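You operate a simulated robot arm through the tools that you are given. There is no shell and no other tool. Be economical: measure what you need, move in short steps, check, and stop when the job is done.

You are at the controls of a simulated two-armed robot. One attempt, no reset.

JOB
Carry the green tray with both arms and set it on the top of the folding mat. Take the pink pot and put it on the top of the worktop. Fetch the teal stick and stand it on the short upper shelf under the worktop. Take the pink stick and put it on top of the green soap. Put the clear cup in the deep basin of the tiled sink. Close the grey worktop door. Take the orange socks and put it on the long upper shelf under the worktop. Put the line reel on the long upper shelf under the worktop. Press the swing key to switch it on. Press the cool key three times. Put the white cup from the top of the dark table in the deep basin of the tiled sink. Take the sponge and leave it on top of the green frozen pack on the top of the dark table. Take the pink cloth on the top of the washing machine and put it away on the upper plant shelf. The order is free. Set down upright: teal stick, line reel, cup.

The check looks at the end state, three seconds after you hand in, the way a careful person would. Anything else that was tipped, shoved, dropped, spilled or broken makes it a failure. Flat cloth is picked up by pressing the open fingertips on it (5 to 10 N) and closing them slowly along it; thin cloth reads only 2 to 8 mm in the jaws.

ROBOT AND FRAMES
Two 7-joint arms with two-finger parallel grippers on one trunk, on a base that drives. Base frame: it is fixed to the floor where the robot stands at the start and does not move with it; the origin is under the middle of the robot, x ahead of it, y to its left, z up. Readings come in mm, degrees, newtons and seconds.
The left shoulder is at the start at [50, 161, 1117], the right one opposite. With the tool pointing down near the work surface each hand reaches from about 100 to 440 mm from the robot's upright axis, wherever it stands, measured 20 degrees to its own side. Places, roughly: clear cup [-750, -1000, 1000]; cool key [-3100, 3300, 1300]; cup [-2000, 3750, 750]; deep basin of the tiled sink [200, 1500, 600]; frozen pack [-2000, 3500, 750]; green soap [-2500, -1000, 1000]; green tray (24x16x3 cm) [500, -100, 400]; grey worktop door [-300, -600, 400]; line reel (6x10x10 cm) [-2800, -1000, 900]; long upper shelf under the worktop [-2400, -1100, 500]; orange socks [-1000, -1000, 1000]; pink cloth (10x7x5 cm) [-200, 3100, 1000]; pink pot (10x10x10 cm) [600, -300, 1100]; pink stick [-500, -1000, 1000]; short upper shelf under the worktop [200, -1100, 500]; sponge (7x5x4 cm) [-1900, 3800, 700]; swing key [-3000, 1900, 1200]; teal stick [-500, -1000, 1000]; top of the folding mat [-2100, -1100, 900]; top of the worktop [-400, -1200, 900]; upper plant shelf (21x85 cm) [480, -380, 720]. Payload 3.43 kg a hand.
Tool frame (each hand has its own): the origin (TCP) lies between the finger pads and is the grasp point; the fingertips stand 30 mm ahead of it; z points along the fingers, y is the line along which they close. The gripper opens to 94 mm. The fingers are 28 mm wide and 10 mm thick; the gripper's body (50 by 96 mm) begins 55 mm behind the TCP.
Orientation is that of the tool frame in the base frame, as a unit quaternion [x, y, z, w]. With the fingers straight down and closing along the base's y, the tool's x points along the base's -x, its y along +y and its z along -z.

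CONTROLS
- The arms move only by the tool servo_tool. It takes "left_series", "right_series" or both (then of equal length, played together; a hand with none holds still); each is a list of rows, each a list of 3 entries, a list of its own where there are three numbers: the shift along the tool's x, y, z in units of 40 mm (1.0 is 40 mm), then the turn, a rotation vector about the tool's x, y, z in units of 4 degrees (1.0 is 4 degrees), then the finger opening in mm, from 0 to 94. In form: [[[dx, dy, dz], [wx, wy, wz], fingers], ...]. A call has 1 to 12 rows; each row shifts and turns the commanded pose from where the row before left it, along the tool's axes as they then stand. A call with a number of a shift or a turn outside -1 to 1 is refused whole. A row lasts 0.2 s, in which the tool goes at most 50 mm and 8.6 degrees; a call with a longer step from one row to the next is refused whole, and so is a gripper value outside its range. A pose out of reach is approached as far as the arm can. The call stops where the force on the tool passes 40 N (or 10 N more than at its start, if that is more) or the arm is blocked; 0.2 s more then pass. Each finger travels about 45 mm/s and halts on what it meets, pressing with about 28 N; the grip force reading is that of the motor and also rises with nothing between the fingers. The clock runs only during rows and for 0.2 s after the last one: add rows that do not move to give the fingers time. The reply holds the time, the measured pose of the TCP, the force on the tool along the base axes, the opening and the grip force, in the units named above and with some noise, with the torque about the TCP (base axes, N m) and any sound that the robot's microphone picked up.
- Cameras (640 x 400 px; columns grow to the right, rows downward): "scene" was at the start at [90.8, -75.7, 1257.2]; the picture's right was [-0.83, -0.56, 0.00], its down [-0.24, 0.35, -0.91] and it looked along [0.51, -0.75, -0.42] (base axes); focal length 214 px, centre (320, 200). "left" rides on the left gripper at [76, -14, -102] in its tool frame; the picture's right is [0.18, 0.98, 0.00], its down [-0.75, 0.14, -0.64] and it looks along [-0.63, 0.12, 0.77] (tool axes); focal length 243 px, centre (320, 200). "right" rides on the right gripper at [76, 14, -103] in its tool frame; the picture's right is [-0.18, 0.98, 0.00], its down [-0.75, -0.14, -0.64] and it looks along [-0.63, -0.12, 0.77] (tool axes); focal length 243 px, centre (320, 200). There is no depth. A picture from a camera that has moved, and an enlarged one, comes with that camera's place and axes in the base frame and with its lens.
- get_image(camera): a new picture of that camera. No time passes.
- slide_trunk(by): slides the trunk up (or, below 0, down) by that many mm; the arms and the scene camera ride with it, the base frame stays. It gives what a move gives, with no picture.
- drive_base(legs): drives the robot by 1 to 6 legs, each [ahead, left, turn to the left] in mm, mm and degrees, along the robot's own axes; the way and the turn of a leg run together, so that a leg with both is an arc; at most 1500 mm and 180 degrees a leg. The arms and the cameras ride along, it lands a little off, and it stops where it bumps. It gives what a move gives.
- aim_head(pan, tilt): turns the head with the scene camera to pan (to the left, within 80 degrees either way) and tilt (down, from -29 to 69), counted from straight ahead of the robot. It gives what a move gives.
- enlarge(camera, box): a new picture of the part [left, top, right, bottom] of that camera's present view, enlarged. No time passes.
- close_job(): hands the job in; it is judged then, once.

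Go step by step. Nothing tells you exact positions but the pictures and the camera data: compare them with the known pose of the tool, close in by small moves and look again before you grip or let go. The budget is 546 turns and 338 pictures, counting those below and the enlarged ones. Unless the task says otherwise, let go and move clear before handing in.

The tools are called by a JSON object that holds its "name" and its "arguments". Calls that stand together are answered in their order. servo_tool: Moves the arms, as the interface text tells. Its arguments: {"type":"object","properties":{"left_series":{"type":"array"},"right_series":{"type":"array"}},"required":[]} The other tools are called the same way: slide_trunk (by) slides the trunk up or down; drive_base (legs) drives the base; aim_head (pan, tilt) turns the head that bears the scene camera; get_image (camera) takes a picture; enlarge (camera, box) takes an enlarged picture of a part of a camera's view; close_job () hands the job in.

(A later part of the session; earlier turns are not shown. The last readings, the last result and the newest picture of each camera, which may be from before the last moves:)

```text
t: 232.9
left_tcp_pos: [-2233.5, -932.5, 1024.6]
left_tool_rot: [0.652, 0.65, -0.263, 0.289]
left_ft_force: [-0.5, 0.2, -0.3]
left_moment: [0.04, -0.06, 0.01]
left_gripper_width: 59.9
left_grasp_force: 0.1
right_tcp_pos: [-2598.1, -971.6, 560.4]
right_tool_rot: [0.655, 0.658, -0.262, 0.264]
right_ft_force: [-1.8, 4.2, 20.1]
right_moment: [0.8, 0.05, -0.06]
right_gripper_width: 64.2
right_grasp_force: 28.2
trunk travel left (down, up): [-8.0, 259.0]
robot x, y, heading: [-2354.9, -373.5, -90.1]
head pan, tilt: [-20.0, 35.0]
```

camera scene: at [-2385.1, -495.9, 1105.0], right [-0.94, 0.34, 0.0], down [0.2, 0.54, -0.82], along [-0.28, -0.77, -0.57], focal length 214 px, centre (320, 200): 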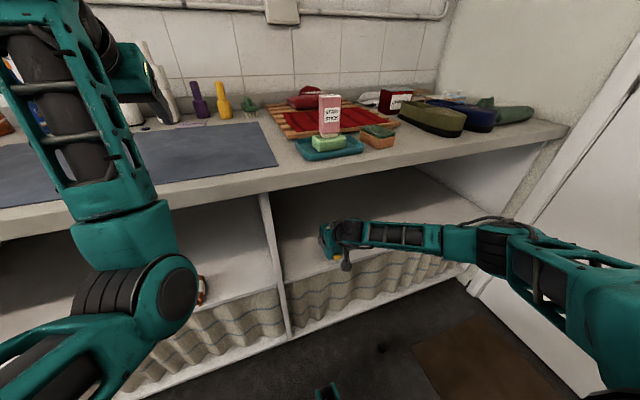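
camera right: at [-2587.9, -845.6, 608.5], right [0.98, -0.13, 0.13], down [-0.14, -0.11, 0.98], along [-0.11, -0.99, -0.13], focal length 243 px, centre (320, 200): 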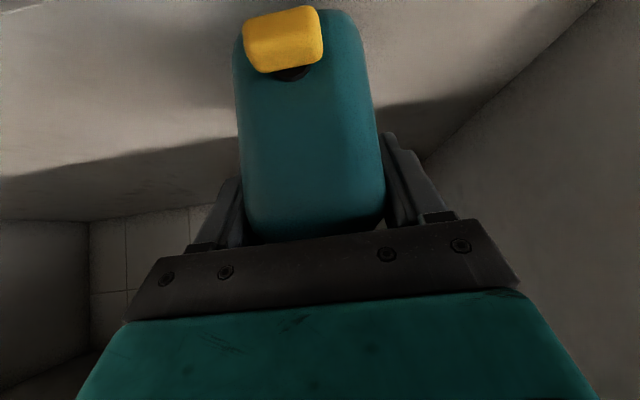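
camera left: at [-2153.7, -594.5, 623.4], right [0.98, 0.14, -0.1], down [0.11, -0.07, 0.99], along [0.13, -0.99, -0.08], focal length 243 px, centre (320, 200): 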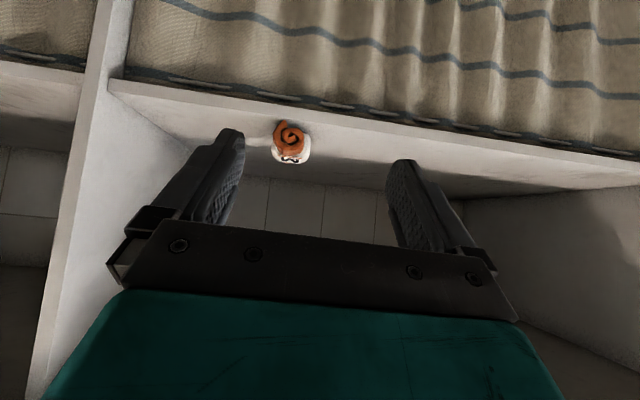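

Contact as predicted. Ease, open, retract a little, then drive back.

{"name": "servo_tool", "arguments": {"right_series": [[[-0.05, 0, -0.05], [0, 0, 0], 45], [[0, 0, 0], [0, 0, 0], 68], [[0, 0, 0], [0, 0, 0], 76], [[0, 0, 0], [0, 0, 0], 86], [[0, 0, 0], [0, 0, 0], 90]]}}

{"name": "servo_tool", "arguments": {"right_series": [[[0, 0, -0.4], [0, 0, 0], 90], [[0, 0, -0.7], [0, 0, 0], 90], [[0, 0, 0], [0, 0, 0], 90]]}}

{"name": "drive_base", "arguments": {"legs": [[-220, 0, 0]]}}

{"name": "get_image", "arguments": {"camera": "right"}}

```text
t: 234.2
left_tcp_pos: [-2235.2, -932.9, 1024.8]
left_tool_rot: [0.652, 0.65, -0.263, 0.288]
left_ft_force: [-0.8, 0.1, 0.2]
left_moment: [0.01, 0.02, 0.01]
left_gripper_width: 60.0
left_grasp_force: 0.0
right_tcp_pos: [-2599.5, -970.8, 559.3]
right_tool_rot: [0.656, 0.659, -0.259, 0.262]
right_ft_force: [-0.4, -0.1, 0.9]
right_moment: [-0.02, -0.06, -0.01]
right_gripper_width: 90.1
right_grasp_force: 0.0
trunk travel left (down, up): [-8.0, 259.0]
robot x, y, heading: [-2355.5, -372.9, -90.2]
head pan, tilt: [-20.0, 35.0]
```

```text
t: 234.9
left_tcp_pos: [-2234.3, -934.7, 1024.1]
left_tool_rot: [0.653, 0.65, -0.262, 0.288]
left_ft_force: [-0.4, 0.7, 0.4]
left_moment: [0.01, 0.01, -0.02]
left_gripper_width: 60.0
left_grasp_force: 0.2
right_tcp_pos: [-2598.7, -941.8, 591.4]
right_tool_rot: [0.656, 0.659, -0.259, 0.262]
right_ft_force: [-0.5, -0.7, -0.3]
right_moment: [-0.01, -0.02, -0.01]
right_gripper_width: 90.0
right_grasp_force: 0.1
trunk travel left (down, up): [-8.0, 259.0]
robot x, y, heading: [-2355.0, -374.2, -90.2]
head pan, tilt: [-20.0, 35.0]
```

```text
t: 236.6
left_tcp_pos: [-2232.6, -721.1, 1024.7]
left_tool_rot: [0.653, 0.65, -0.263, 0.288]
left_ft_force: [-1.1, 0.0, 0.0]
left_moment: [-0.01, 0.0, -0.01]
left_gripper_width: 60.0
left_grasp_force: 0.0
right_tcp_pos: [-2598.5, -728.1, 591.3]
right_tool_rot: [0.656, 0.659, -0.259, 0.26]
right_ft_force: [-0.5, -0.1, 0.1]
right_moment: [0.01, -0.04, 0.02]
right_gripper_width: 90.1
right_grasp_force: 0.1
trunk travel left (down, up): [-8.0, 259.0]
robot x, y, heading: [-2351.3, -161.1, -90.0]
head pan, tilt: [-20.0, 35.0]
```

```text
220 pictures are left
camera right: at [-2586.2, -602.1, 614.9], right [0.98, -0.13, 0.13], down [-0.14, -0.11, 0.98], along [-0.11, -0.99, -0.13], focal length 243 px, centre (320, 200)
```

right: 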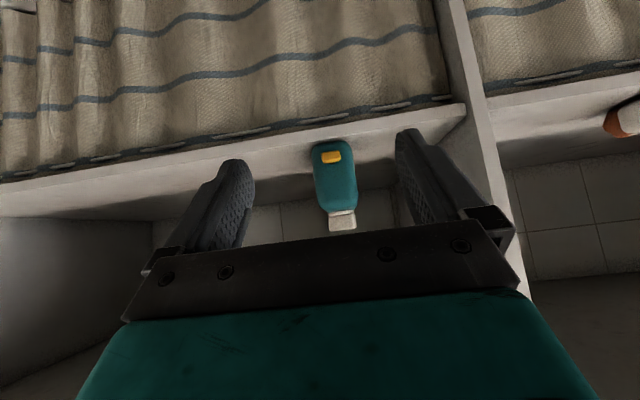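

The reel stands on the shelf. Next the clear cup: raise trunk, re-orient the left hand to point down, raise the right hand, and drive back left.

{"name": "slide_trunk", "arguments": {"by": 145}}

{"name": "servo_tool", "arguments": {"left_series": [[[0, 0, 0], [0, 1, 0], 84], [[0, 0, 0], [0, 1, 0], 84], [[0, 0, 0], [0, 1, 0], 84], [[0, 0, 0], [0, 1, 0], 84], [[0, 0, 0], [0, 1, 0], 84], [[0, 0, 0], [0, 1, 0], 84], [[0, 0, 0], [0, 1, 0], 84], [[0, 0, 0], [0, 1, 0], 84], [[0, 0, 0], [0, 1, 0], 84], [[0, 0, 0], [0, 1, 0], 84], [[0, 0, 0], [0, 1, 0], 84], [[0, 0, 0], [0, 0.5, 0], 84]], "right_series": [[[-0.6, 0, -0.68], [0, 0, 0], 60], [[-0.6, 0, -0.68], [0, 0, 0], 60], [[-0.6, 0, -0.68], [0, 0, 0], 60], [[-0.6, 0, -0.68], [0, 0, 0], 60], [[-0.6, 0, -0.68], [0, 0, 0], 60], [[-0.6, 0, -0.68], [0, 0, 0], 60], [[-0.6, 0, -0.68], [0, 0, 0], 60], [[-0.6, 0, -0.68], [0, 0, 0], 60], [[-0.6, 0, -0.68], [0, 0, 0], 60], [[-0.6, 0, -0.68], [0, 0, 0], 60], [[0, 0, 0], [0, 0, 0], 60], [[0, 0, 0], [0, 0, 0], 60]]}}

{"name": "drive_base", "arguments": {"legs": [[0, 1400, 0]]}}

{"name": "aim_head", "arguments": {"pan": 0, "tilt": 35}}

{"name": "get_image", "arguments": {"camera": "scene"}}

```text
t: 238.3
left_tcp_pos: [-2233.1, -720.5, 1168.5]
left_tool_rot: [0.652, 0.65, -0.262, 0.288]
left_ft_force: [-1.1, 0.3, 0.1]
left_moment: [0.04, 0.02, 0.03]
left_gripper_width: 60.1
left_grasp_force: 0.1
right_tcp_pos: [-2598.2, -728.6, 736.5]
right_tool_rot: [0.656, 0.659, -0.259, 0.261]
right_ft_force: [-0.6, 0.1, 0.2]
right_moment: [0.03, 0.01, 0.01]
right_gripper_width: 90.0
right_grasp_force: 0.1
trunk travel left (down, up): [-153.0, 114.0]
robot x, y, heading: [-2351.9, -156.2, -89.8]
head pan, tilt: [-20.0, 35.0]
```

```text
t: 240.9
left_tcp_pos: [-2224.6, -769.0, 1159.6]
left_tool_rot: [0.704, 0.709, -0.015, 0.041]
left_ft_force: [-0.7, 1.2, -0.3]
left_moment: [0.0, 0.0, -0.03]
left_gripper_width: 84.1
left_grasp_force: 0.0
left hand out of reach, approached as far as the arm can: row 1, 2, 3, 4, 5, 6, 11, 12
right_tcp_pos: [-2599.7, -716.9, 1100.1]
right_tool_rot: [0.656, 0.66, -0.259, 0.261]
right_ft_force: [-0.4, -0.2, 0.2]
right_moment: [-0.05, 0.0, -0.01]
right_gripper_width: 60.0
right_grasp_force: 0.0
trunk travel left (down, up): [-153.0, 114.0]
robot x, y, heading: [-2352.4, -157.7, -89.9]
head pan, tilt: [-20.0, 35.0]
```

```text
t: 248.0
left_tcp_pos: [-793.2, -759.6, 1159.4]
left_tool_rot: [0.701, 0.712, -0.015, 0.041]
left_ft_force: [0.0, 0.6, 0.2]
left_moment: [0.0, 0.0, -0.01]
left_gripper_width: 84.0
left_grasp_force: 0.1
right_tcp_pos: [-1166.9, -711.7, 1100.6]
right_tool_rot: [0.651, 0.663, -0.258, 0.263]
right_ft_force: [0.3, -0.1, -0.5]
right_moment: [0.03, 0.03, -0.02]
right_gripper_width: 60.2
right_grasp_force: 0.1
trunk travel left (down, up): [-153.0, 114.0]
robot x, y, heading: [-925.4, -155.4, -89.5]
head pan, tilt: [-20.0, 35.0]
```

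```text
t: 248.8
left_tcp_pos: [-792.0, -759.6, 1160.0]
left_tool_rot: [0.701, 0.712, -0.017, 0.041]
left_ft_force: [0.7, -0.2, -0.6]
left_moment: [0.02, -0.03, 0.0]
left_gripper_width: 83.9
left_grasp_force: 0.1
right_tcp_pos: [-1167.8, -711.8, 1099.3]
right_tool_rot: [0.651, 0.664, -0.257, 0.264]
right_ft_force: [-0.1, 0.5, -0.5]
right_moment: [-0.02, -0.01, -0.01]
right_gripper_width: 60.2
right_grasp_force: 0.2
trunk travel left (down, up): [-153.0, 114.0]
robot x, y, heading: [-930.6, -153.9, -89.2]
head pan, tilt: [0.0, 35.0]
```

```text
219 pictures are left
camera scene: at [-927.7, -279.6, 1250.1], right [-1.0, -0.01, 0.0], down [-0.01, 0.57, -0.82], along [0.01, -0.82, -0.57], focal length 214 px, centre (320, 200)
```

scene: 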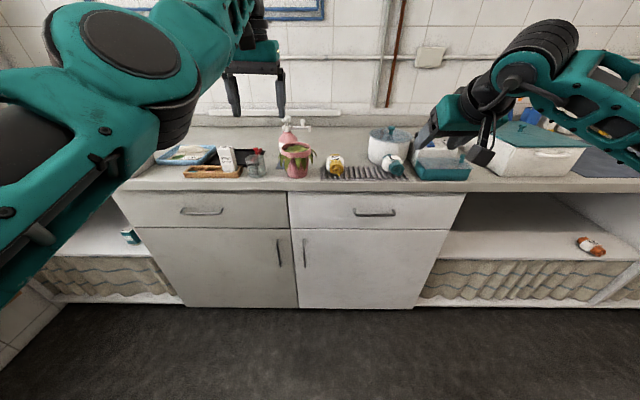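

{"name": "drive_base", "arguments": {"legs": [[100, 90, -0.7]]}}

{"name": "servo_tool", "arguments": {"left_series": [[[0, 0, 0.8], [0.25, 0.6, 0], 84], [[0, 0, 0.8], [0.25, 0.55, 0], 84], [[0, 0, 0.5], [0, 0, 0], 84], [[0, 0, 0], [0, 0, 0], 84]]}}

{"name": "get_image", "arguments": {"camera": "left"}}

```text
t: 250.2
left_tcp_pos: [-709.4, -860.0, 1159.7]
left_tool_rot: [0.704, 0.709, -0.016, 0.04]
left_ft_force: [-0.4, -0.6, -0.3]
left_moment: [0.03, 0.03, 0.0]
left_gripper_width: 84.0
left_grasp_force: 0.1
right_tcp_pos: [-1082.1, -808.1, 1099.8]
right_tool_rot: [0.655, 0.66, -0.258, 0.262]
right_ft_force: [0.4, -0.8, -0.4]
right_moment: [-0.01, 0.0, -0.03]
right_gripper_width: 59.9
right_grasp_force: 0.1
trunk travel left (down, up): [-153.0, 114.0]
robot x, y, heading: [-835.8, -252.1, -90.1]
head pan, tilt: [0.0, 35.0]
```

```text
t: 251.2
left_tcp_pos: [-709.1, -863.1, 1075.4]
left_tool_rot: [0.705, 0.709, 0.0, 0.0]
left_ft_force: [0.6, -0.7, 0.3]
left_moment: [0.01, -0.03, -0.02]
left_gripper_width: 84.0
left_grasp_force: 0.1
right_tcp_pos: [-1081.6, -807.6, 1100.7]
right_tool_rot: [0.656, 0.659, -0.259, 0.261]
right_ft_force: [-0.3, 0.2, -0.1]
right_moment: [0.0, 0.01, 0.0]
right_gripper_width: 60.0
right_grasp_force: 0.1
trunk travel left (down, up): [-153.0, 114.0]
robot x, y, heading: [-838.7, -247.2, -90.1]
head pan, tilt: [0.0, 35.0]
```

```text
218 pictures are left
camera left: at [-724.6, -786.7, 1177.8], right [0.98, 0.19, 0.0], down [0.14, -0.75, 0.64], along [0.12, -0.63, -0.77], focal length 243 px, centre (320, 200)
```

left: 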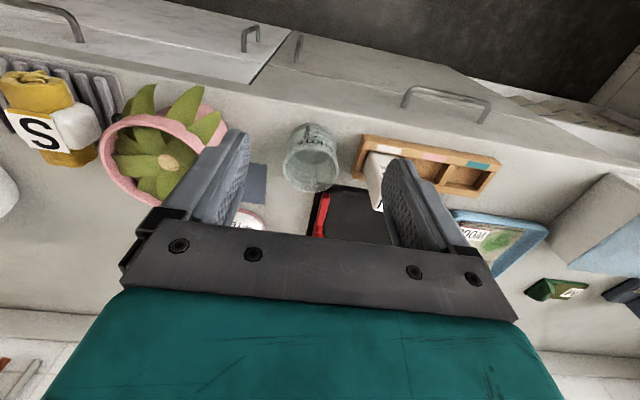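

{"name": "servo_tool", "arguments": {"left_series": [[[-0.7, 0.07, 0], [0, 0, 0], 76], [[-0.68, 0, 0], [0, 0, 0], 74], [[0, 0, 0.7], [0, 0, 0], 74], [[0, 0, 0.7], [0, 0, 0], 74], [[0, 0, 0], [0, 0, 0], 74]]}}

{"name": "get_image", "arguments": {"camera": "left"}}

{"name": "enlarge", "arguments": {"camera": "scene", "box": [180, 80, 340, 200]}}

```text
t: 252.4
left_tcp_pos: [-708.7, -877.2, 1020.3]
left_tool_rot: [0.705, 0.709, 0.0, 0.0]
left_ft_force: [0.0, 0.9, -0.5]
left_moment: [0.0, 0.05, 0.03]
left_gripper_width: 74.2
left_grasp_force: 0.0
left hand out of reach, approached as far as the arm can: row 1, 2
right_tcp_pos: [-1083.4, -807.6, 1100.3]
right_tool_rot: [0.657, 0.658, -0.26, 0.261]
right_ft_force: [0.5, -0.3, -1.1]
right_moment: [0.05, -0.01, 0.02]
right_gripper_width: 60.3
right_grasp_force: 0.0
trunk travel left (down, up): [-153.0, 114.0]
robot x, y, heading: [-837.8, -251.5, -90.1]
head pan, tilt: [0.0, 35.0]
```

```text
217 pictures are left
camera left: at [-724.4, -800.4, 1121.9], right [0.98, 0.19, 0.0], down [0.14, -0.75, 0.64], along [0.12, -0.63, -0.77], focal length 243 px, centre (320, 200)
```

left: 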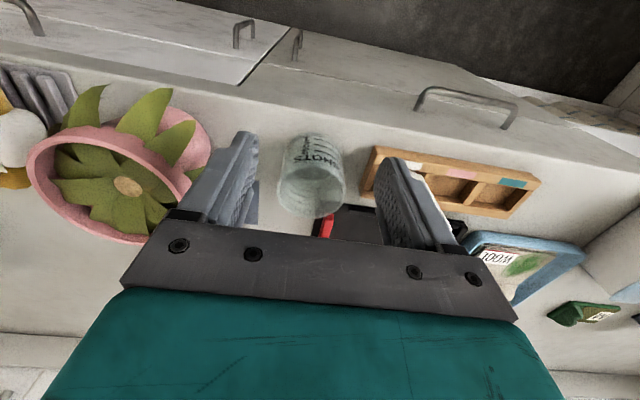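

```text
3.33 times, centred on (260, 140) of scene
camera zoom: at [-837.9, -378.1, 1250.1], right [-1.0, 0.0, 0.0], down [0.0, 0.57, -0.82], along [0.0, -0.82, -0.57], focal length 715 px, centre (520, 400)
```

zoom: 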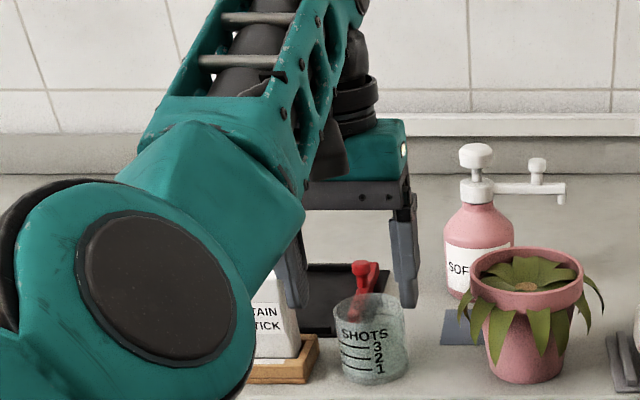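

{"name": "drive_base", "arguments": {"legs": [[42, 0, 0]]}}

{"name": "get_image", "arguments": {"camera": "left"}}

```text
t: 253.2
left_tcp_pos: [-708.1, -919.4, 1019.3]
left_tool_rot: [0.705, 0.709, 0.0, 0.0]
left_ft_force: [0.6, 0.6, 0.7]
left_moment: [0.01, 0.04, 0.0]
left_gripper_width: 73.7
left_grasp_force: 0.0
right_tcp_pos: [-1083.1, -850.8, 1099.1]
right_tool_rot: [0.655, 0.66, -0.259, 0.262]
right_ft_force: [-0.3, 0.3, 0.5]
right_moment: [0.0, 0.01, 0.04]
right_gripper_width: 59.8
right_grasp_force: 0.1
trunk travel left (down, up): [-153.0, 114.0]
robot x, y, heading: [-833.4, -293.3, -90.2]
head pan, tilt: [0.0, 35.0]
```

```text
215 pictures are left
camera left: at [-723.7, -842.8, 1121.5], right [0.98, 0.19, 0.0], down [0.15, -0.75, 0.64], along [0.12, -0.63, -0.77], focal length 243 px, centre (320, 200)
```

left: 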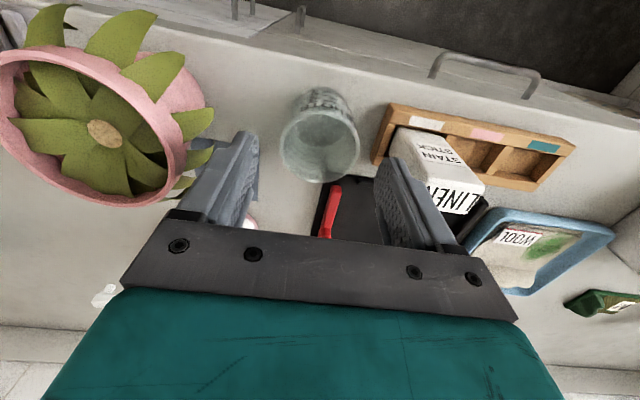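

{"name": "servo_tool", "arguments": {"left_series": [[[0, -0.04, 0.7], [0, 0, 0], 74], [[0, 0, 0.7], [0, 0, 0], 74], [[0, 0, 0.6], [0, 0, 0], 74], [[0, 0, 0], [0, 0, 0], 74]]}}

{"name": "get_image", "arguments": {"camera": "left"}}

```text
t: 254.2
left_tcp_pos: [-710.5, -919.5, 938.3]
left_tool_rot: [0.705, 0.709, 0.001, 0.0]
left_ft_force: [0.1, -0.6, -0.3]
left_moment: [-0.02, 0.04, -0.01]
left_gripper_width: 74.2
left_grasp_force: 0.0
right_tcp_pos: [-1081.3, -849.4, 1099.8]
right_tool_rot: [0.656, 0.659, -0.259, 0.261]
right_ft_force: [0.0, -0.4, -0.6]
right_moment: [0.01, -0.01, 0.01]
right_gripper_width: 60.2
right_grasp_force: 0.0
trunk travel left (down, up): [-153.0, 114.0]
robot x, y, heading: [-837.1, -290.6, -89.9]
head pan, tilt: [0.0, 35.0]
```

```text
214 pictures are left
camera left: at [-725.5, -843.3, 1040.5], right [0.98, 0.19, 0.0], down [0.15, -0.75, 0.64], along [0.12, -0.63, -0.77], focal length 243 px, centre (320, 200)
```

left: 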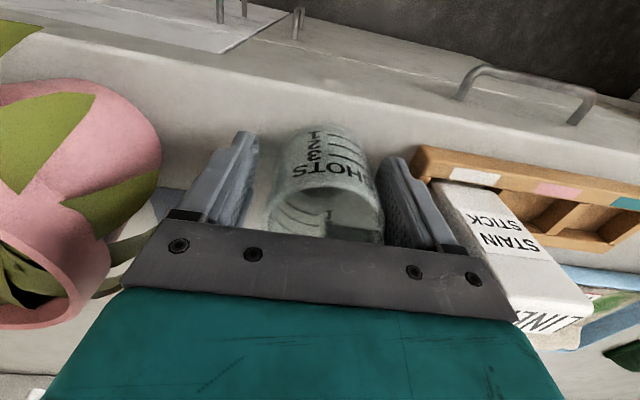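

Fingers straddle the cup. Close gently and lift.

{"name": "servo_tool", "arguments": {"left_series": [[[0, 0, 0], [0, 0, 0], 66], [[0, 0, 0], [0, 0, 0], 60], [[0, 0, 0], [0, 0, 0], 54], [[0, 0, 0], [0, 0, 0], 48], [[0, 0, 0], [0, 0, 0], 48]]}}

{"name": "servo_tool", "arguments": {"left_series": [[[0, 0, -0.4], [0, 0, 0], 48], [[0, 0, -0.8], [0, 0, 0], 48], [[0, 0, -0.9], [0, 0, 0], 48], [[0, 0, -0.9], [0, 0, 0], 48], [[0, 0, 0], [0, 0, 0], 48]]}}

{"name": "get_image", "arguments": {"camera": "left"}}

```text
t: 255.4
left_tcp_pos: [-709.3, -920.0, 938.7]
left_tool_rot: [0.705, 0.709, 0.0, 0.0]
left_ft_force: [0.3, 0.7, 0.7]
left_moment: [0.02, -0.02, -0.01]
left_gripper_width: 62.2
left_grasp_force: 27.7
right_tcp_pos: [-1082.0, -850.4, 1099.6]
right_tool_rot: [0.655, 0.66, -0.258, 0.262]
right_ft_force: [-0.2, 0.2, -0.1]
right_moment: [0.04, 0.02, 0.02]
right_gripper_width: 60.1
right_grasp_force: 0.2
trunk travel left (down, up): [-153.0, 114.0]
robot x, y, heading: [-837.7, -292.7, -90.0]
head pan, tilt: [0.0, 35.0]
```

```text
t: 256.6
left_tcp_pos: [-709.2, -919.5, 1062.0]
left_tool_rot: [0.705, 0.71, 0.0, 0.0]
left_ft_force: [0.1, 0.2, -1.0]
left_moment: [0.01, 0.03, -0.04]
left_gripper_width: 62.6
left_grasp_force: 27.9
right_tcp_pos: [-1082.9, -850.2, 1099.3]
right_tool_rot: [0.656, 0.66, -0.259, 0.261]
right_ft_force: [0.0, -0.1, 0.7]
right_moment: [-0.01, -0.01, -0.01]
right_gripper_width: 60.2
right_grasp_force: 0.2
trunk travel left (down, up): [-153.0, 114.0]
robot x, y, heading: [-835.4, -291.4, -90.0]
head pan, tilt: [0.0, 35.0]
```

```text
213 pictures are left
camera left: at [-725.6, -843.6, 1162.7], right [0.98, 0.19, 0.0], down [0.15, -0.75, 0.64], along [0.12, -0.63, -0.77], focal length 243 px, centre (320, 200)
```

left: 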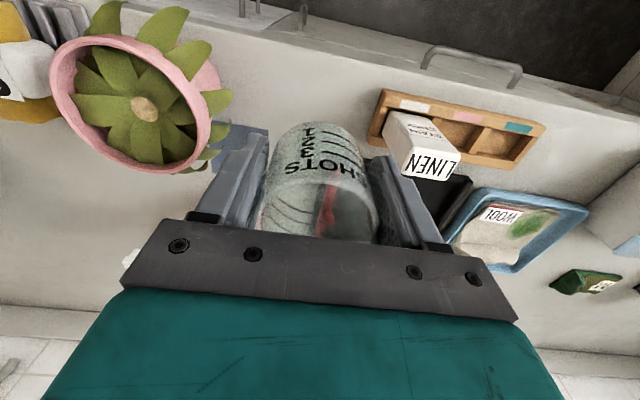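

Clear cup held. Back off, turn left 90° and head toward the sink.

{"name": "drive_base", "arguments": {"legs": [[-250, 0, 0], [0, 0, 90], [100, 1000, 0]]}}

{"name": "aim_head", "arguments": {"pan": 30, "tilt": 30}}

{"name": "get_image", "arguments": {"camera": "scene"}}

```text
t: 267.0
left_tcp_pos: [-78.9, 1054.5, 1059.7]
left_tool_rot: [0.01, 1.0, 0.0, 0.0]
left_ft_force: [-0.2, 0.2, -1.6]
left_moment: [-0.02, 0.0, -0.02]
left_gripper_width: 61.8
left_grasp_force: 28.2
right_tcp_pos: [-158.5, 685.2, 1099.4]
right_tool_rot: [0.01, 0.93, -0.003, 0.368]
right_ft_force: [-0.2, -0.3, 0.3]
right_moment: [0.01, -0.02, -0.03]
right_gripper_width: 59.9
right_grasp_force: 0.1
trunk travel left (down, up): [-153.0, 114.0]
robot x, y, heading: [-712.0, 946.5, -1.6]
head pan, tilt: [0.0, 35.0]
```

```text
t: 268.0
left_tcp_pos: [-78.4, 1054.3, 1060.6]
left_tool_rot: [0.01, 1.0, 0.0, 0.0]
left_ft_force: [-0.1, -0.2, -0.8]
left_moment: [0.01, 0.01, 0.02]
left_gripper_width: 61.8
left_grasp_force: 28.2
right_tcp_pos: [-157.5, 686.7, 1099.6]
right_tool_rot: [0.01, 0.93, -0.003, 0.368]
right_ft_force: [-1.1, 0.1, 0.2]
right_moment: [-0.01, 0.01, 0.01]
right_gripper_width: 59.8
right_grasp_force: 0.2
trunk travel left (down, up): [-153.0, 114.0]
robot x, y, heading: [-710.8, 946.9, -1.5]
head pan, tilt: [30.0, 30.0]
```

```text
212 pictures are left
camera scene: at [-589.9, 988.9, 1257.8], right [0.48, -0.88, 0.0], down [-0.44, -0.24, -0.87], along [0.76, 0.41, -0.5], focal length 214 px, centre (320, 200)
```

scene: 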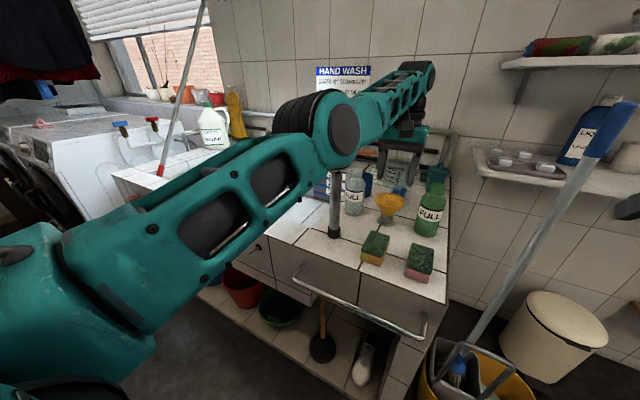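

The sink counter's front is at about x≈-200 with bottles. I retract and raise both hands before moving further left.

{"name": "servo_tool", "arguments": {"left_series": [[[0.5, 0, -0.9], [0, 0, 0], 48], [[0.6, 0, -0.9], [0, 0, 0], 48], [[0.9, 0, -0.4], [0, 0, 0], 48], [[0.9, 0, 0], [0, 0, 0], 48], [[0.9, 0, 0], [0, 0, 0], 48], [[0.9, 0, 0], [0, 0, 0], 48], [[0.9, 0, 0], [0, 0, 0], 48], [[0, 0, 0], [0, 0, 0], 48]]}}

{"name": "aim_head", "arguments": {"pan": 45, "tilt": 30}}

{"name": "get_image", "arguments": {"camera": "scene"}}

```text
t: 269.8
left_tcp_pos: [-121.2, 1037.3, 1177.9]
left_tool_rot: [0.011, 1.0, 0.0, -0.001]
left_ft_force: [-0.5, -0.6, -1.6]
left_moment: [0.01, 0.05, -0.04]
left_gripper_width: 61.7
left_grasp_force: 28.0
left hand out of reach, approached as far as the arm can: row 1, 2, 3, 4, 5, 6, 7
right_tcp_pos: [-158.1, 686.6, 1100.0]
right_tool_rot: [0.01, 0.93, -0.003, 0.369]
right_ft_force: [0.0, -0.4, -0.4]
right_moment: [0.0, 0.01, 0.0]
right_gripper_width: 59.9
right_grasp_force: 0.1
trunk travel left (down, up): [-153.0, 114.0]
robot x, y, heading: [-708.1, 944.6, -1.6]
head pan, tilt: [30.0, 30.0]
```

```text
t: 270.5
left_tcp_pos: [-122.4, 1037.5, 1178.9]
left_tool_rot: [0.011, 1.0, 0.0, -0.001]
left_ft_force: [-0.3, 0.3, -1.1]
left_moment: [0.0, 0.02, 0.03]
left_gripper_width: 61.5
left_grasp_force: 28.2
right_tcp_pos: [-157.8, 684.6, 1100.5]
right_tool_rot: [0.01, 0.93, -0.003, 0.368]
right_ft_force: [-1.3, -0.4, -0.1]
right_moment: [0.02, 0.0, 0.01]
right_gripper_width: 60.1
right_grasp_force: 0.1
trunk travel left (down, up): [-153.0, 114.0]
robot x, y, heading: [-706.5, 944.3, -1.7]
head pan, tilt: [45.0, 30.0]
```

```text
211 pictures are left
camera scene: at [-603.7, 1008.0, 1257.8], right [0.69, -0.73, 0.0], down [-0.36, -0.34, -0.87], along [0.63, 0.59, -0.5], focal length 214 px, centre (320, 200)
```

scene: 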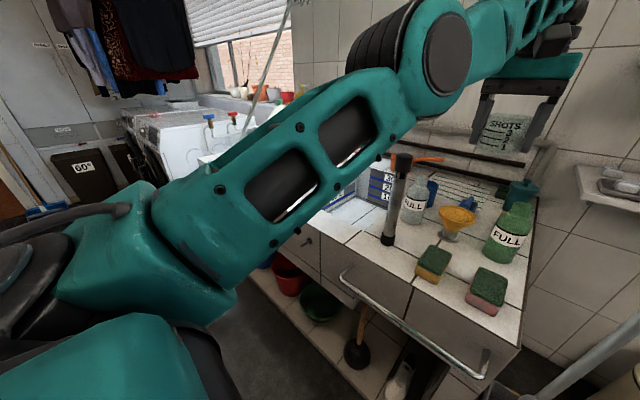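

{"name": "aim_head", "arguments": {"pan": 80, "tilt": 15}}

{"name": "get_image", "arguments": {"camera": "scene"}}

```text
t: 271.6
left_tcp_pos: [-121.9, 1037.9, 1177.7]
left_tool_rot: [0.011, 1.0, 0.0, 0.001]
left_ft_force: [0.8, -0.2, -0.8]
left_moment: [-0.01, -0.01, 0.02]
left_gripper_width: 61.5
left_grasp_force: 27.8
right_tcp_pos: [-157.6, 686.2, 1100.0]
right_tool_rot: [0.01, 0.93, -0.004, 0.368]
right_ft_force: [0.1, -0.3, -0.1]
right_moment: [0.0, -0.02, -0.02]
right_gripper_width: 60.2
right_grasp_force: 0.0
trunk travel left (down, up): [-153.0, 114.0]
robot x, y, heading: [-711.8, 944.9, -1.6]
head pan, tilt: [80.0, 15.0]
```

```text
210 pictures are left
camera scene: at [-650.6, 1037.4, 1282.0], right [0.98, -0.2, 0.0], down [-0.05, -0.25, -0.97], along [0.19, 0.95, -0.26], focal length 214 px, centre (320, 200)
```

scene: 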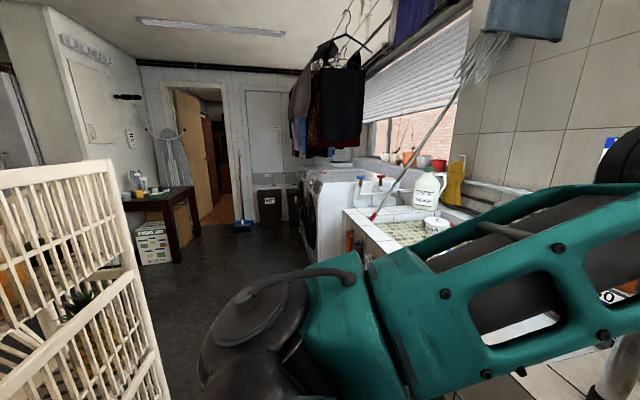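

{"name": "drive_base", "arguments": {"legs": [[-150, 0, 1.6], [0, 520, 0]]}}

{"name": "aim_head", "arguments": {"pan": 0, "tilt": 30}}

{"name": "get_image", "arguments": {"camera": "scene"}}

```text
t: 273.8
left_tcp_pos: [-271.5, 1130.9, 1178.7]
left_tool_rot: [-0.01, 1.0, 0.0, 0.0]
left_ft_force: [-0.2, -0.5, -1.4]
left_moment: [-0.01, -0.03, 0.02]
left_gripper_width: 61.5
left_grasp_force: 27.8
right_tcp_pos: [-297.2, 777.8, 1100.0]
right_tool_rot: [-0.008, 0.93, 0.005, 0.368]
right_ft_force: [0.2, -0.1, -0.2]
right_moment: [0.01, 0.01, 0.01]
right_gripper_width: 59.9
right_grasp_force: 0.0
trunk travel left (down, up): [-153.0, 114.0]
robot x, y, heading: [-854.7, 1018.2, 0.5]
head pan, tilt: [80.0, 15.0]
stopped in leg 2: the robot was blocked; the commanded pose is now the measured one
```

```text
t: 275.4
left_tcp_pos: [-273.0, 1132.2, 1178.3]
left_tool_rot: [-0.01, 1.0, -0.001, 0.0]
left_ft_force: [-1.4, -0.3, -0.6]
left_moment: [-0.02, -0.01, 0.01]
left_gripper_width: 61.4
left_grasp_force: 28.0
right_tcp_pos: [-296.7, 779.4, 1101.0]
right_tool_rot: [-0.009, 0.929, 0.005, 0.369]
right_ft_force: [1.0, 0.0, -0.7]
right_moment: [0.01, -0.03, 0.01]
right_gripper_width: 59.7
right_grasp_force: 0.2
trunk travel left (down, up): [-153.0, 114.0]
robot x, y, heading: [-852.4, 1017.4, 0.4]
head pan, tilt: [0.0, 30.0]
```

```text
209 pictures are left
camera scene: at [-726.6, 1019.2, 1257.8], right [0.01, -1.0, 0.0], down [-0.5, 0.0, -0.87], along [0.87, 0.01, -0.5], focal length 214 px, centre (320, 200)
```

scene: 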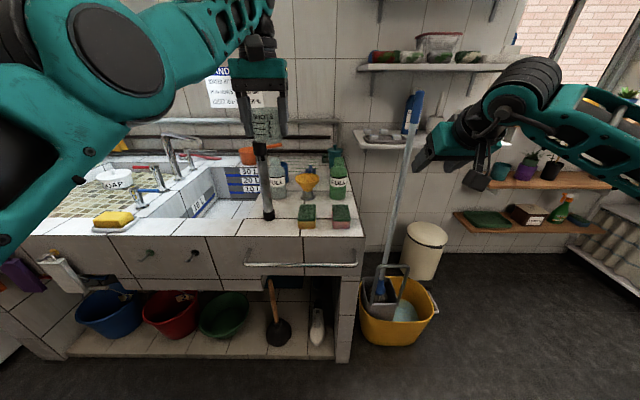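

I bumped the clothes rack on the left. I move forward away from it and check it.

{"name": "drive_base", "arguments": {"legs": [[120, -40, 0]]}}

{"name": "aim_head", "arguments": {"pan": 80, "tilt": 20}}

{"name": "get_image", "arguments": {"camera": "scene"}}

```text
t: 276.6
left_tcp_pos: [-152.3, 1092.9, 1179.1]
left_tool_rot: [-0.008, 1.0, -0.001, 0.0]
left_ft_force: [0.3, 0.4, -1.2]
left_moment: [0.0, 0.03, 0.02]
left_gripper_width: 61.4
left_grasp_force: 28.6
right_tcp_pos: [-177.5, 739.9, 1100.2]
right_tool_rot: [-0.008, 0.93, 0.004, 0.368]
right_ft_force: [0.3, 0.3, -0.3]
right_moment: [0.01, 0.02, 0.02]
right_gripper_width: 59.9
right_grasp_force: 0.0
trunk travel left (down, up): [-153.0, 114.0]
robot x, y, heading: [-737.2, 979.5, 0.3]
head pan, tilt: [0.0, 30.0]
```

```text
t: 278.1
left_tcp_pos: [-153.3, 1092.9, 1178.1]
left_tool_rot: [-0.008, 1.0, 0.001, 0.001]
left_ft_force: [0.7, 0.3, 0.2]
left_moment: [-0.01, -0.01, -0.01]
left_gripper_width: 61.0
left_grasp_force: 27.9
right_tcp_pos: [-178.2, 739.5, 1099.8]
right_tool_rot: [-0.008, 0.929, 0.004, 0.369]
right_ft_force: [0.3, 0.0, 0.2]
right_moment: [-0.01, 0.03, 0.01]
right_gripper_width: 59.9
right_grasp_force: 0.0
trunk travel left (down, up): [-153.0, 114.0]
robot x, y, heading: [-735.9, 977.3, 0.4]
head pan, tilt: [80.0, 20.0]
```

```text
208 pictures are left
camera scene: at [-682.4, 1072.1, 1273.9], right [0.99, -0.17, 0.0], down [-0.06, -0.34, -0.94], along [0.16, 0.93, -0.34], focal length 214 px, centre (320, 200)
```

scene: 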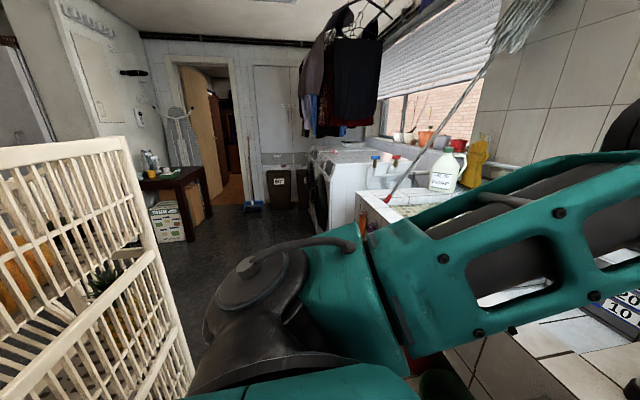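

Rack is upright. I raise the trunk for clearance over the bottles, then move along the counter.

{"name": "slide_trunk", "arguments": {"by": 112}}

{"name": "drive_base", "arguments": {"legs": [[110, 0, 0], [0, 420, 0]]}}

{"name": "aim_head", "arguments": {"pan": 5, "tilt": 45}}

{"name": "get_image", "arguments": {"camera": "scene"}}

{"name": "get_image", "arguments": {"camera": "left"}}

```text
t: 279.6
left_tcp_pos: [-153.0, 1092.5, 1289.7]
left_tool_rot: [-0.009, 1.0, 0.0, 0.0]
left_ft_force: [0.0, 0.1, -1.1]
left_moment: [0.03, 0.02, 0.03]
left_gripper_width: 60.6
left_grasp_force: 27.8
right_tcp_pos: [-177.9, 740.3, 1212.4]
right_tool_rot: [-0.008, 0.93, 0.004, 0.369]
right_ft_force: [-0.3, -0.8, 0.9]
right_moment: [-0.04, 0.02, -0.02]
right_gripper_width: 60.1
right_grasp_force: 0.1
trunk travel left (down, up): [-265.0, 2.0]
robot x, y, heading: [-734.7, 978.0, 0.4]
head pan, tilt: [80.0, 20.0]
```

```text
t: 282.9
left_tcp_pos: [-45.5, 1504.1, 1291.1]
left_tool_rot: [-0.009, 1.0, 0.0, 0.0]
left_ft_force: [1.1, -0.3, -1.7]
left_moment: [-0.01, 0.01, 0.06]
left_gripper_width: 60.6
left_grasp_force: 28.0
right_tcp_pos: [-70.3, 1151.4, 1211.2]
right_tool_rot: [-0.01, 0.929, 0.004, 0.369]
right_ft_force: [0.6, -0.6, 1.1]
right_moment: [0.0, 0.0, -0.04]
right_gripper_width: 59.7
right_grasp_force: 0.1
trunk travel left (down, up): [-265.0, 2.0]
robot x, y, heading: [-624.7, 1386.6, 0.3]
head pan, tilt: [80.0, 20.0]
```

```text
t: 284.4
left_tcp_pos: [-43.8, 1505.1, 1290.3]
left_tool_rot: [-0.009, 1.0, 0.001, 0.0]
left_ft_force: [0.5, 0.2, -0.5]
left_moment: [-0.01, 0.01, -0.01]
left_gripper_width: 60.4
left_grasp_force: 28.0
right_tcp_pos: [-69.1, 1150.3, 1211.7]
right_tool_rot: [-0.009, 0.929, 0.005, 0.369]
right_ft_force: [-0.4, 0.6, 0.8]
right_moment: [-0.03, -0.02, -0.01]
right_gripper_width: 60.0
right_grasp_force: 0.1
trunk travel left (down, up): [-265.0, 2.0]
robot x, y, heading: [-627.7, 1388.8, 0.4]
head pan, tilt: [5.0, 45.0]
```

```text
207 pictures are left
camera scene: at [-509.7, 1398.2, 1347.2], right [0.1, -1.0, 0.0], down [-0.7, -0.07, -0.71], along [0.7, 0.07, -0.71], focal length 214 px, centre (320, 200)
```

scene: 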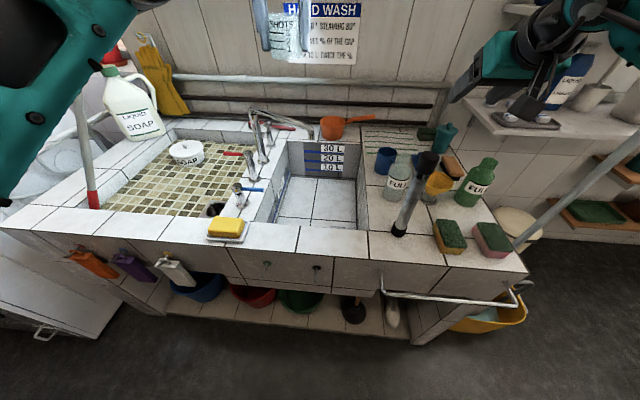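

```text
206 pictures are left
camera left: at [-122.8, 1488.9, 1392.5], right [-0.2, 0.98, 0.0], down [0.75, 0.16, 0.64], along [0.63, 0.13, -0.77], focal length 243 px, centre (320, 200)
```

left: 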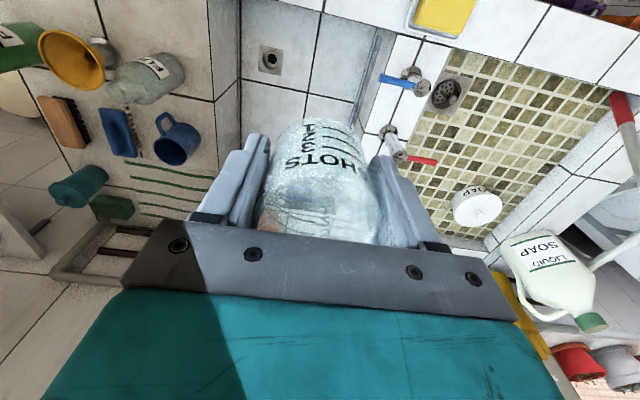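

The deep basin spans about x -90…430, y 1290…1600, counter z≈810, floor ≈580. The right hand must be tucked away from the bottles before lowering; I try pulling it back and pointing it down.

{"name": "drive_base", "arguments": {"legs": [[-110, -60, 0]]}}

{"name": "servo_tool", "arguments": {"right_series": [[[0.5, 0, -0.5], [0, 1, 0], 40], [[0.5, 0, -0.5], [0, 1, 0], 40], [[0.5, 0, -0.4], [0, 1, 0], 40], [[0.5, 0, -0.4], [0, 1, 0], 40], [[0.6, 0, -0.3], [0, 1, 0], 40], [[0.6, 0, -0.3], [0, 1, 0], 40], [[0.6, 0, -0.2], [0, 1, 0], 40], [[0.6, 0, -0.1], [0, 1, 0], 40], [[0.6, 0, 0], [0, 1, 0], 40], [[0.6, 0, 0], [0, 1, 0], 40], [[0.6, 0, 0], [0, 1, 0], 40]]}}

```text
t: 285.8
left_tcp_pos: [-144.0, 1439.7, 1291.1]
left_tool_rot: [-0.007, 1.0, 0.0, 0.0]
left_ft_force: [0.9, 0.7, 0.1]
left_moment: [0.0, 0.03, -0.01]
left_gripper_width: 60.6
left_grasp_force: 27.5
right_tcp_pos: [-169.6, 1086.3, 1213.7]
right_tool_rot: [-0.007, 0.929, 0.004, 0.37]
right_ft_force: [-1.2, 0.1, -0.5]
right_moment: [0.0, 0.01, -0.01]
right_gripper_width: 60.2
right_grasp_force: 0.0
trunk travel left (down, up): [-265.0, 2.0]
robot x, y, heading: [-731.1, 1330.8, 0.0]
head pan, tilt: [5.0, 45.0]
stopped in leg 1: the robot was blocked; the commanded pose is now the measured one
```

```text
t: 288.2
left_tcp_pos: [-145.1, 1440.1, 1291.9]
left_tool_rot: [-0.007, 1.0, 0.0, 0.001]
left_ft_force: [-0.4, -0.3, -0.6]
left_moment: [-0.02, -0.04, 0.0]
left_gripper_width: 60.3
left_grasp_force: 27.8
right_tcp_pos: [-453.1, 1082.0, 1209.0]
right_tool_rot: [-0.007, 1.0, 0.001, -0.005]
right_ft_force: [0.3, -0.5, -0.7]
right_moment: [-0.01, -0.01, -0.03]
right_gripper_width: 39.9
right_grasp_force: 0.0
trunk travel left (down, up): [-265.0, 2.0]
robot x, y, heading: [-730.0, 1328.3, 0.4]
head pan, tilt: [5.0, 45.0]
```

Good, the right hand tucks in well. Tuck a bit more, drive forward so the cup is over the basin.

{"name": "servo_tool", "arguments": {"right_series": [[[0.8, 0, 0], [0, 0, 0], 40], [[0.8, 0, 0], [0, 0, 0], 40], [[0, 0, 0], [0, 0, 0], 40]]}}

{"name": "drive_base", "arguments": {"legs": [[200, 0, 0]]}}

{"name": "get_image", "arguments": {"camera": "scene"}}

{"name": "get_image", "arguments": {"camera": "left"}}

```text
t: 289.0
left_tcp_pos: [-145.4, 1441.0, 1292.2]
left_tool_rot: [-0.007, 1.0, -0.001, 0.0]
left_ft_force: [0.0, 0.1, -0.8]
left_moment: [-0.01, 0.01, -0.02]
left_gripper_width: 60.2
left_grasp_force: 27.8
right_tcp_pos: [-515.2, 1081.3, 1210.3]
right_tool_rot: [-0.007, 1.0, 0.001, -0.006]
right_ft_force: [-0.1, 0.8, -0.5]
right_moment: [0.02, 0.01, 0.01]
right_gripper_width: 40.2
right_grasp_force: 0.0
trunk travel left (down, up): [-265.0, 2.0]
robot x, y, heading: [-726.4, 1327.3, 0.3]
head pan, tilt: [5.0, 45.0]
```

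```text
t: 290.6
left_tcp_pos: [56.5, 1441.3, 1292.4]
left_tool_rot: [-0.007, 1.0, 0.0, 0.001]
left_ft_force: [0.3, -0.2, -1.4]
left_moment: [-0.03, -0.02, -0.01]
left_gripper_width: 60.2
left_grasp_force: 28.0
right_tcp_pos: [-316.4, 1082.5, 1210.8]
right_tool_rot: [-0.007, 1.0, 0.002, -0.005]
right_ft_force: [0.4, -0.1, -0.1]
right_moment: [-0.03, -0.03, -0.01]
right_gripper_width: 39.6
right_grasp_force: 0.0
trunk travel left (down, up): [-265.0, 2.0]
robot x, y, heading: [-529.5, 1330.4, 0.4]
head pan, tilt: [5.0, 45.0]
```

```text
205 pictures are left
camera scene: at [-408.5, 1336.9, 1347.1], right [0.09, -1.0, 0.0], down [-0.7, -0.06, -0.71], along [0.7, 0.06, -0.71], focal length 214 px, centre (320, 200)
```

scene: 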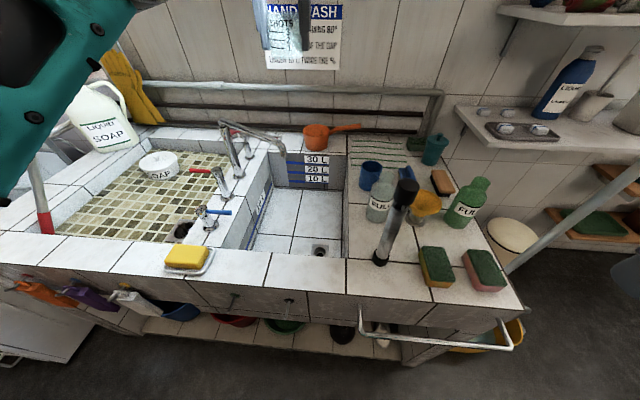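

```text
204 pictures are left
camera left: at [-21.5, 1424.9, 1393.5], right [-0.2, 0.98, 0.0], down [0.75, 0.15, 0.64], along [0.63, 0.13, -0.77], focal length 243 px, centre (320, 200)
```

left: 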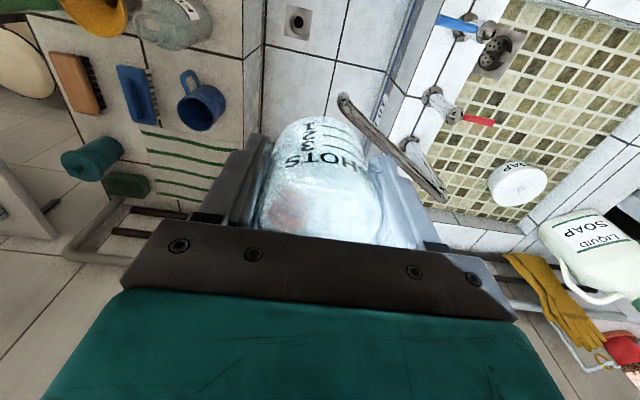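

The faucet spout tip is near (72,1477,1050), so I shift right to y≈1385 before descending.

{"name": "drive_base", "arguments": {"legs": [[0, -58, 0]]}}

{"name": "slide_trunk", "arguments": {"by": -200}}

{"name": "get_image", "arguments": {"camera": "scene"}}

{"name": "get_image", "arguments": {"camera": "left"}}

```text
t: 291.6
left_tcp_pos: [53.9, 1380.6, 1292.2]
left_tool_rot: [-0.006, 1.0, 0.0, 0.0]
left_ft_force: [-0.1, -0.4, -0.4]
left_moment: [0.02, -0.02, 0.0]
left_gripper_width: 59.9
left_grasp_force: 28.0
right_tcp_pos: [-316.9, 1022.8, 1210.9]
right_tool_rot: [-0.008, 1.0, 0.003, -0.005]
right_ft_force: [0.9, 0.4, 0.5]
right_moment: [0.03, 0.0, 0.0]
right_gripper_width: 40.1
right_grasp_force: 0.1
trunk travel left (down, up): [-265.0, 2.0]
robot x, y, heading: [-532.3, 1273.3, 0.2]
head pan, tilt: [5.0, 45.0]
```

```text
t: 293.7
left_tcp_pos: [54.7, 1381.7, 1093.2]
left_tool_rot: [-0.006, 1.0, 0.0, 0.001]
left_ft_force: [-0.1, -0.8, 0.4]
left_moment: [0.02, 0.01, 0.02]
left_gripper_width: 59.7
left_grasp_force: 28.0
right_tcp_pos: [-316.3, 1022.9, 1011.6]
right_tool_rot: [-0.007, 1.0, 0.001, -0.005]
right_ft_force: [0.3, 0.1, -0.9]
right_moment: [-0.01, 0.01, 0.01]
right_gripper_width: 40.0
right_grasp_force: 0.0
trunk travel left (down, up): [-65.0, 202.0]
robot x, y, heading: [-533.6, 1268.8, 0.1]
head pan, tilt: [5.0, 45.0]
```

```text
203 pictures are left
camera scene: at [-409.1, 1279.0, 1147.3], right [0.09, -1.0, 0.0], down [-0.7, -0.06, -0.71], along [0.7, 0.06, -0.71], focal length 214 px, centre (320, 200)
```

scene: 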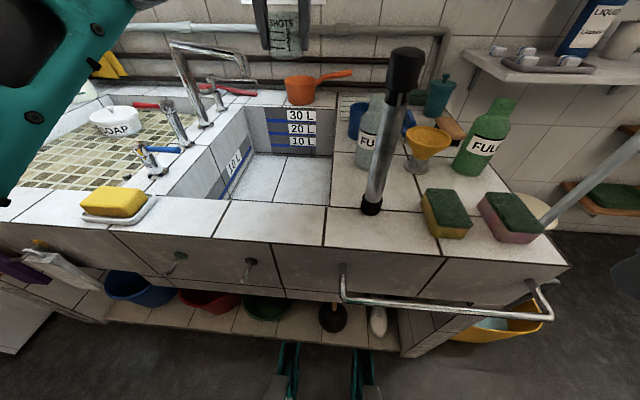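

```text
202 pictures are left
camera left: at [-22.2, 1367.0, 1193.9], right [-0.2, 0.98, 0.0], down [0.75, 0.15, 0.64], along [0.63, 0.13, -0.77], focal length 243 px, centre (320, 200)
```

left: 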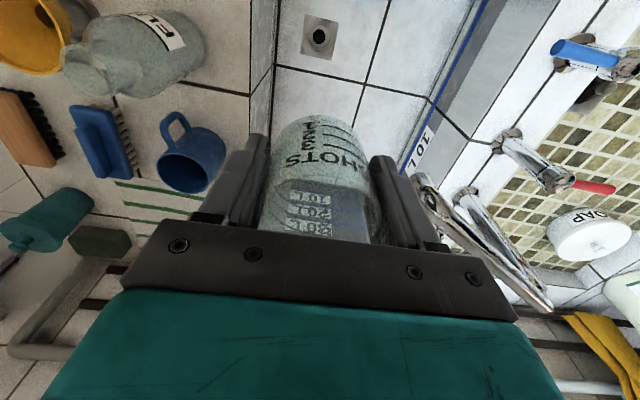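

Clearance to the spout is ~40 mm. Descend: trunk the rest, then arm down.

{"name": "slide_trunk", "arguments": {"by": -65}}

{"name": "servo_tool", "arguments": {"left_series": [[[0, 0, 0.9], [0, 0, 0], 48], [[0, 0, 0.9], [0, 0, 0], 48], [[0, 0, 0.9], [0, 0, 0], 48], [[0, 0, 0.9], [0, 0, 0], 48], [[0, 0, 0.9], [0, 0, 0], 48], [[0, 0, 0], [0, 0, 0], 48]]}}

{"name": "get_image", "arguments": {"camera": "scene"}}

{"name": "get_image", "arguments": {"camera": "left"}}

```text
t: 294.8
left_tcp_pos: [54.9, 1383.5, 1027.1]
left_tool_rot: [-0.006, 1.0, 0.0, 0.001]
left_ft_force: [0.0, -0.7, 0.4]
left_moment: [-0.02, 0.02, 0.03]
left_gripper_width: 59.6
left_grasp_force: 27.9
right_tcp_pos: [-315.5, 1022.7, 945.7]
right_tool_rot: [-0.007, 1.0, 0.002, -0.004]
right_ft_force: [0.4, 0.4, 1.1]
right_moment: [0.01, 0.02, 0.03]
right_gripper_width: 40.0
right_grasp_force: 0.0
trunk travel left (down, up): [0.0, 267.0]
robot x, y, heading: [-530.8, 1271.6, 0.2]
head pan, tilt: [5.0, 45.0]
```

```text
t: 296.2
left_tcp_pos: [100.8, 1371.4, 860.9]
left_tool_rot: [-0.006, 1.0, 0.0, 0.0]
left_ft_force: [-0.7, 0.1, -0.2]
left_moment: [-0.03, 0.04, 0.02]
left_gripper_width: 60.2
left_grasp_force: 27.7
left hand out of reach, approached as far as the arm can: row 1, 2, 3, 4, 5
right_tcp_pos: [-316.6, 1024.4, 945.2]
right_tool_rot: [-0.007, 1.0, 0.002, -0.006]
right_ft_force: [-0.4, -0.2, -0.2]
right_moment: [-0.02, -0.02, 0.01]
right_gripper_width: 39.9
right_grasp_force: 0.0
trunk travel left (down, up): [0.0, 267.0]
robot x, y, heading: [-529.2, 1267.9, 0.2]
head pan, tilt: [5.0, 45.0]
```

```text
201 pictures are left
camera scene: at [-409.0, 1279.0, 1082.2], right [0.09, -1.0, 0.0], down [-0.7, -0.06, -0.71], along [0.7, 0.06, -0.71], focal length 214 px, centre (320, 200)
```

scene: 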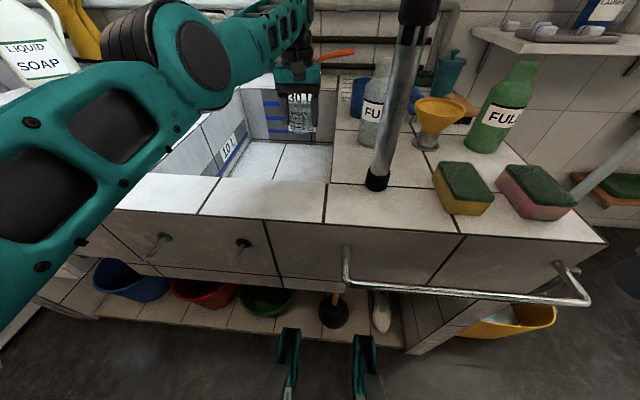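

```text
200 pictures are left
camera left: at [23.8, 1357.2, 962.7], right [-0.2, 0.98, 0.0], down [0.75, 0.15, 0.64], along [0.63, 0.13, -0.77], focal length 243 px, centre (320, 200)
```

left: 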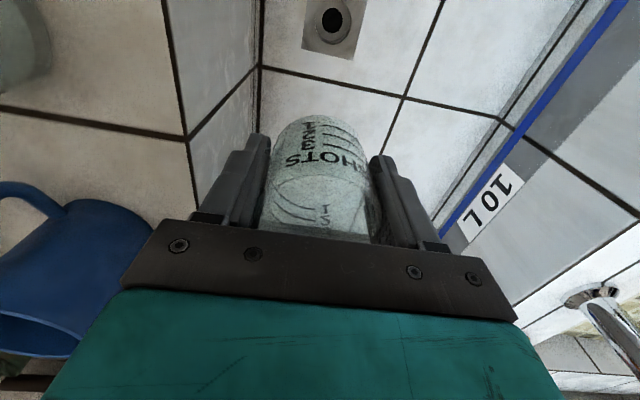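

{"name": "servo_tool", "arguments": {"left_series": [[[0, 0, 0.9], [0, 0, 0], 48], [[0, 0, 0.9], [0, 0, 0], 48], [[0, 0, 0.9], [0, 0, 0], 48], [[0, 0, 0], [0, 0, 0], 48]]}}

{"name": "get_image", "arguments": {"camera": "left"}}

```text
t: 297.2
left_tcp_pos: [104.3, 1372.5, 751.4]
left_tool_rot: [-0.006, 1.0, 0.0, 0.0]
left_ft_force: [0.5, 0.6, -0.3]
left_moment: [0.0, 0.01, 0.0]
left_gripper_width: 60.2
left_grasp_force: 27.8
left hand out of reach, approached as far as the arm can: row 1
right_tcp_pos: [-318.2, 1023.2, 945.2]
right_tool_rot: [-0.007, 1.0, 0.002, -0.005]
right_ft_force: [0.2, 0.7, 0.4]
right_moment: [0.04, 0.0, 0.01]
right_gripper_width: 39.9
right_grasp_force: 0.1
trunk travel left (down, up): [0.0, 267.0]
robot x, y, heading: [-529.6, 1270.8, 0.3]
head pan, tilt: [5.0, 45.0]
```

```text
199 pictures are left
camera left: at [28.4, 1357.1, 853.6], right [-0.2, 0.98, 0.0], down [0.75, 0.15, 0.64], along [0.63, 0.13, -0.77], focal length 243 px, centre (320, 200)
```

left: 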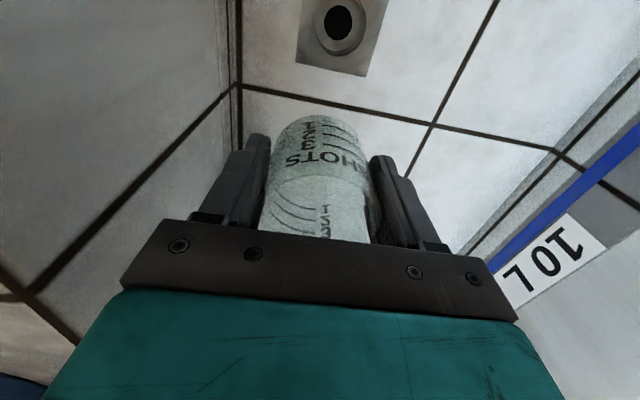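

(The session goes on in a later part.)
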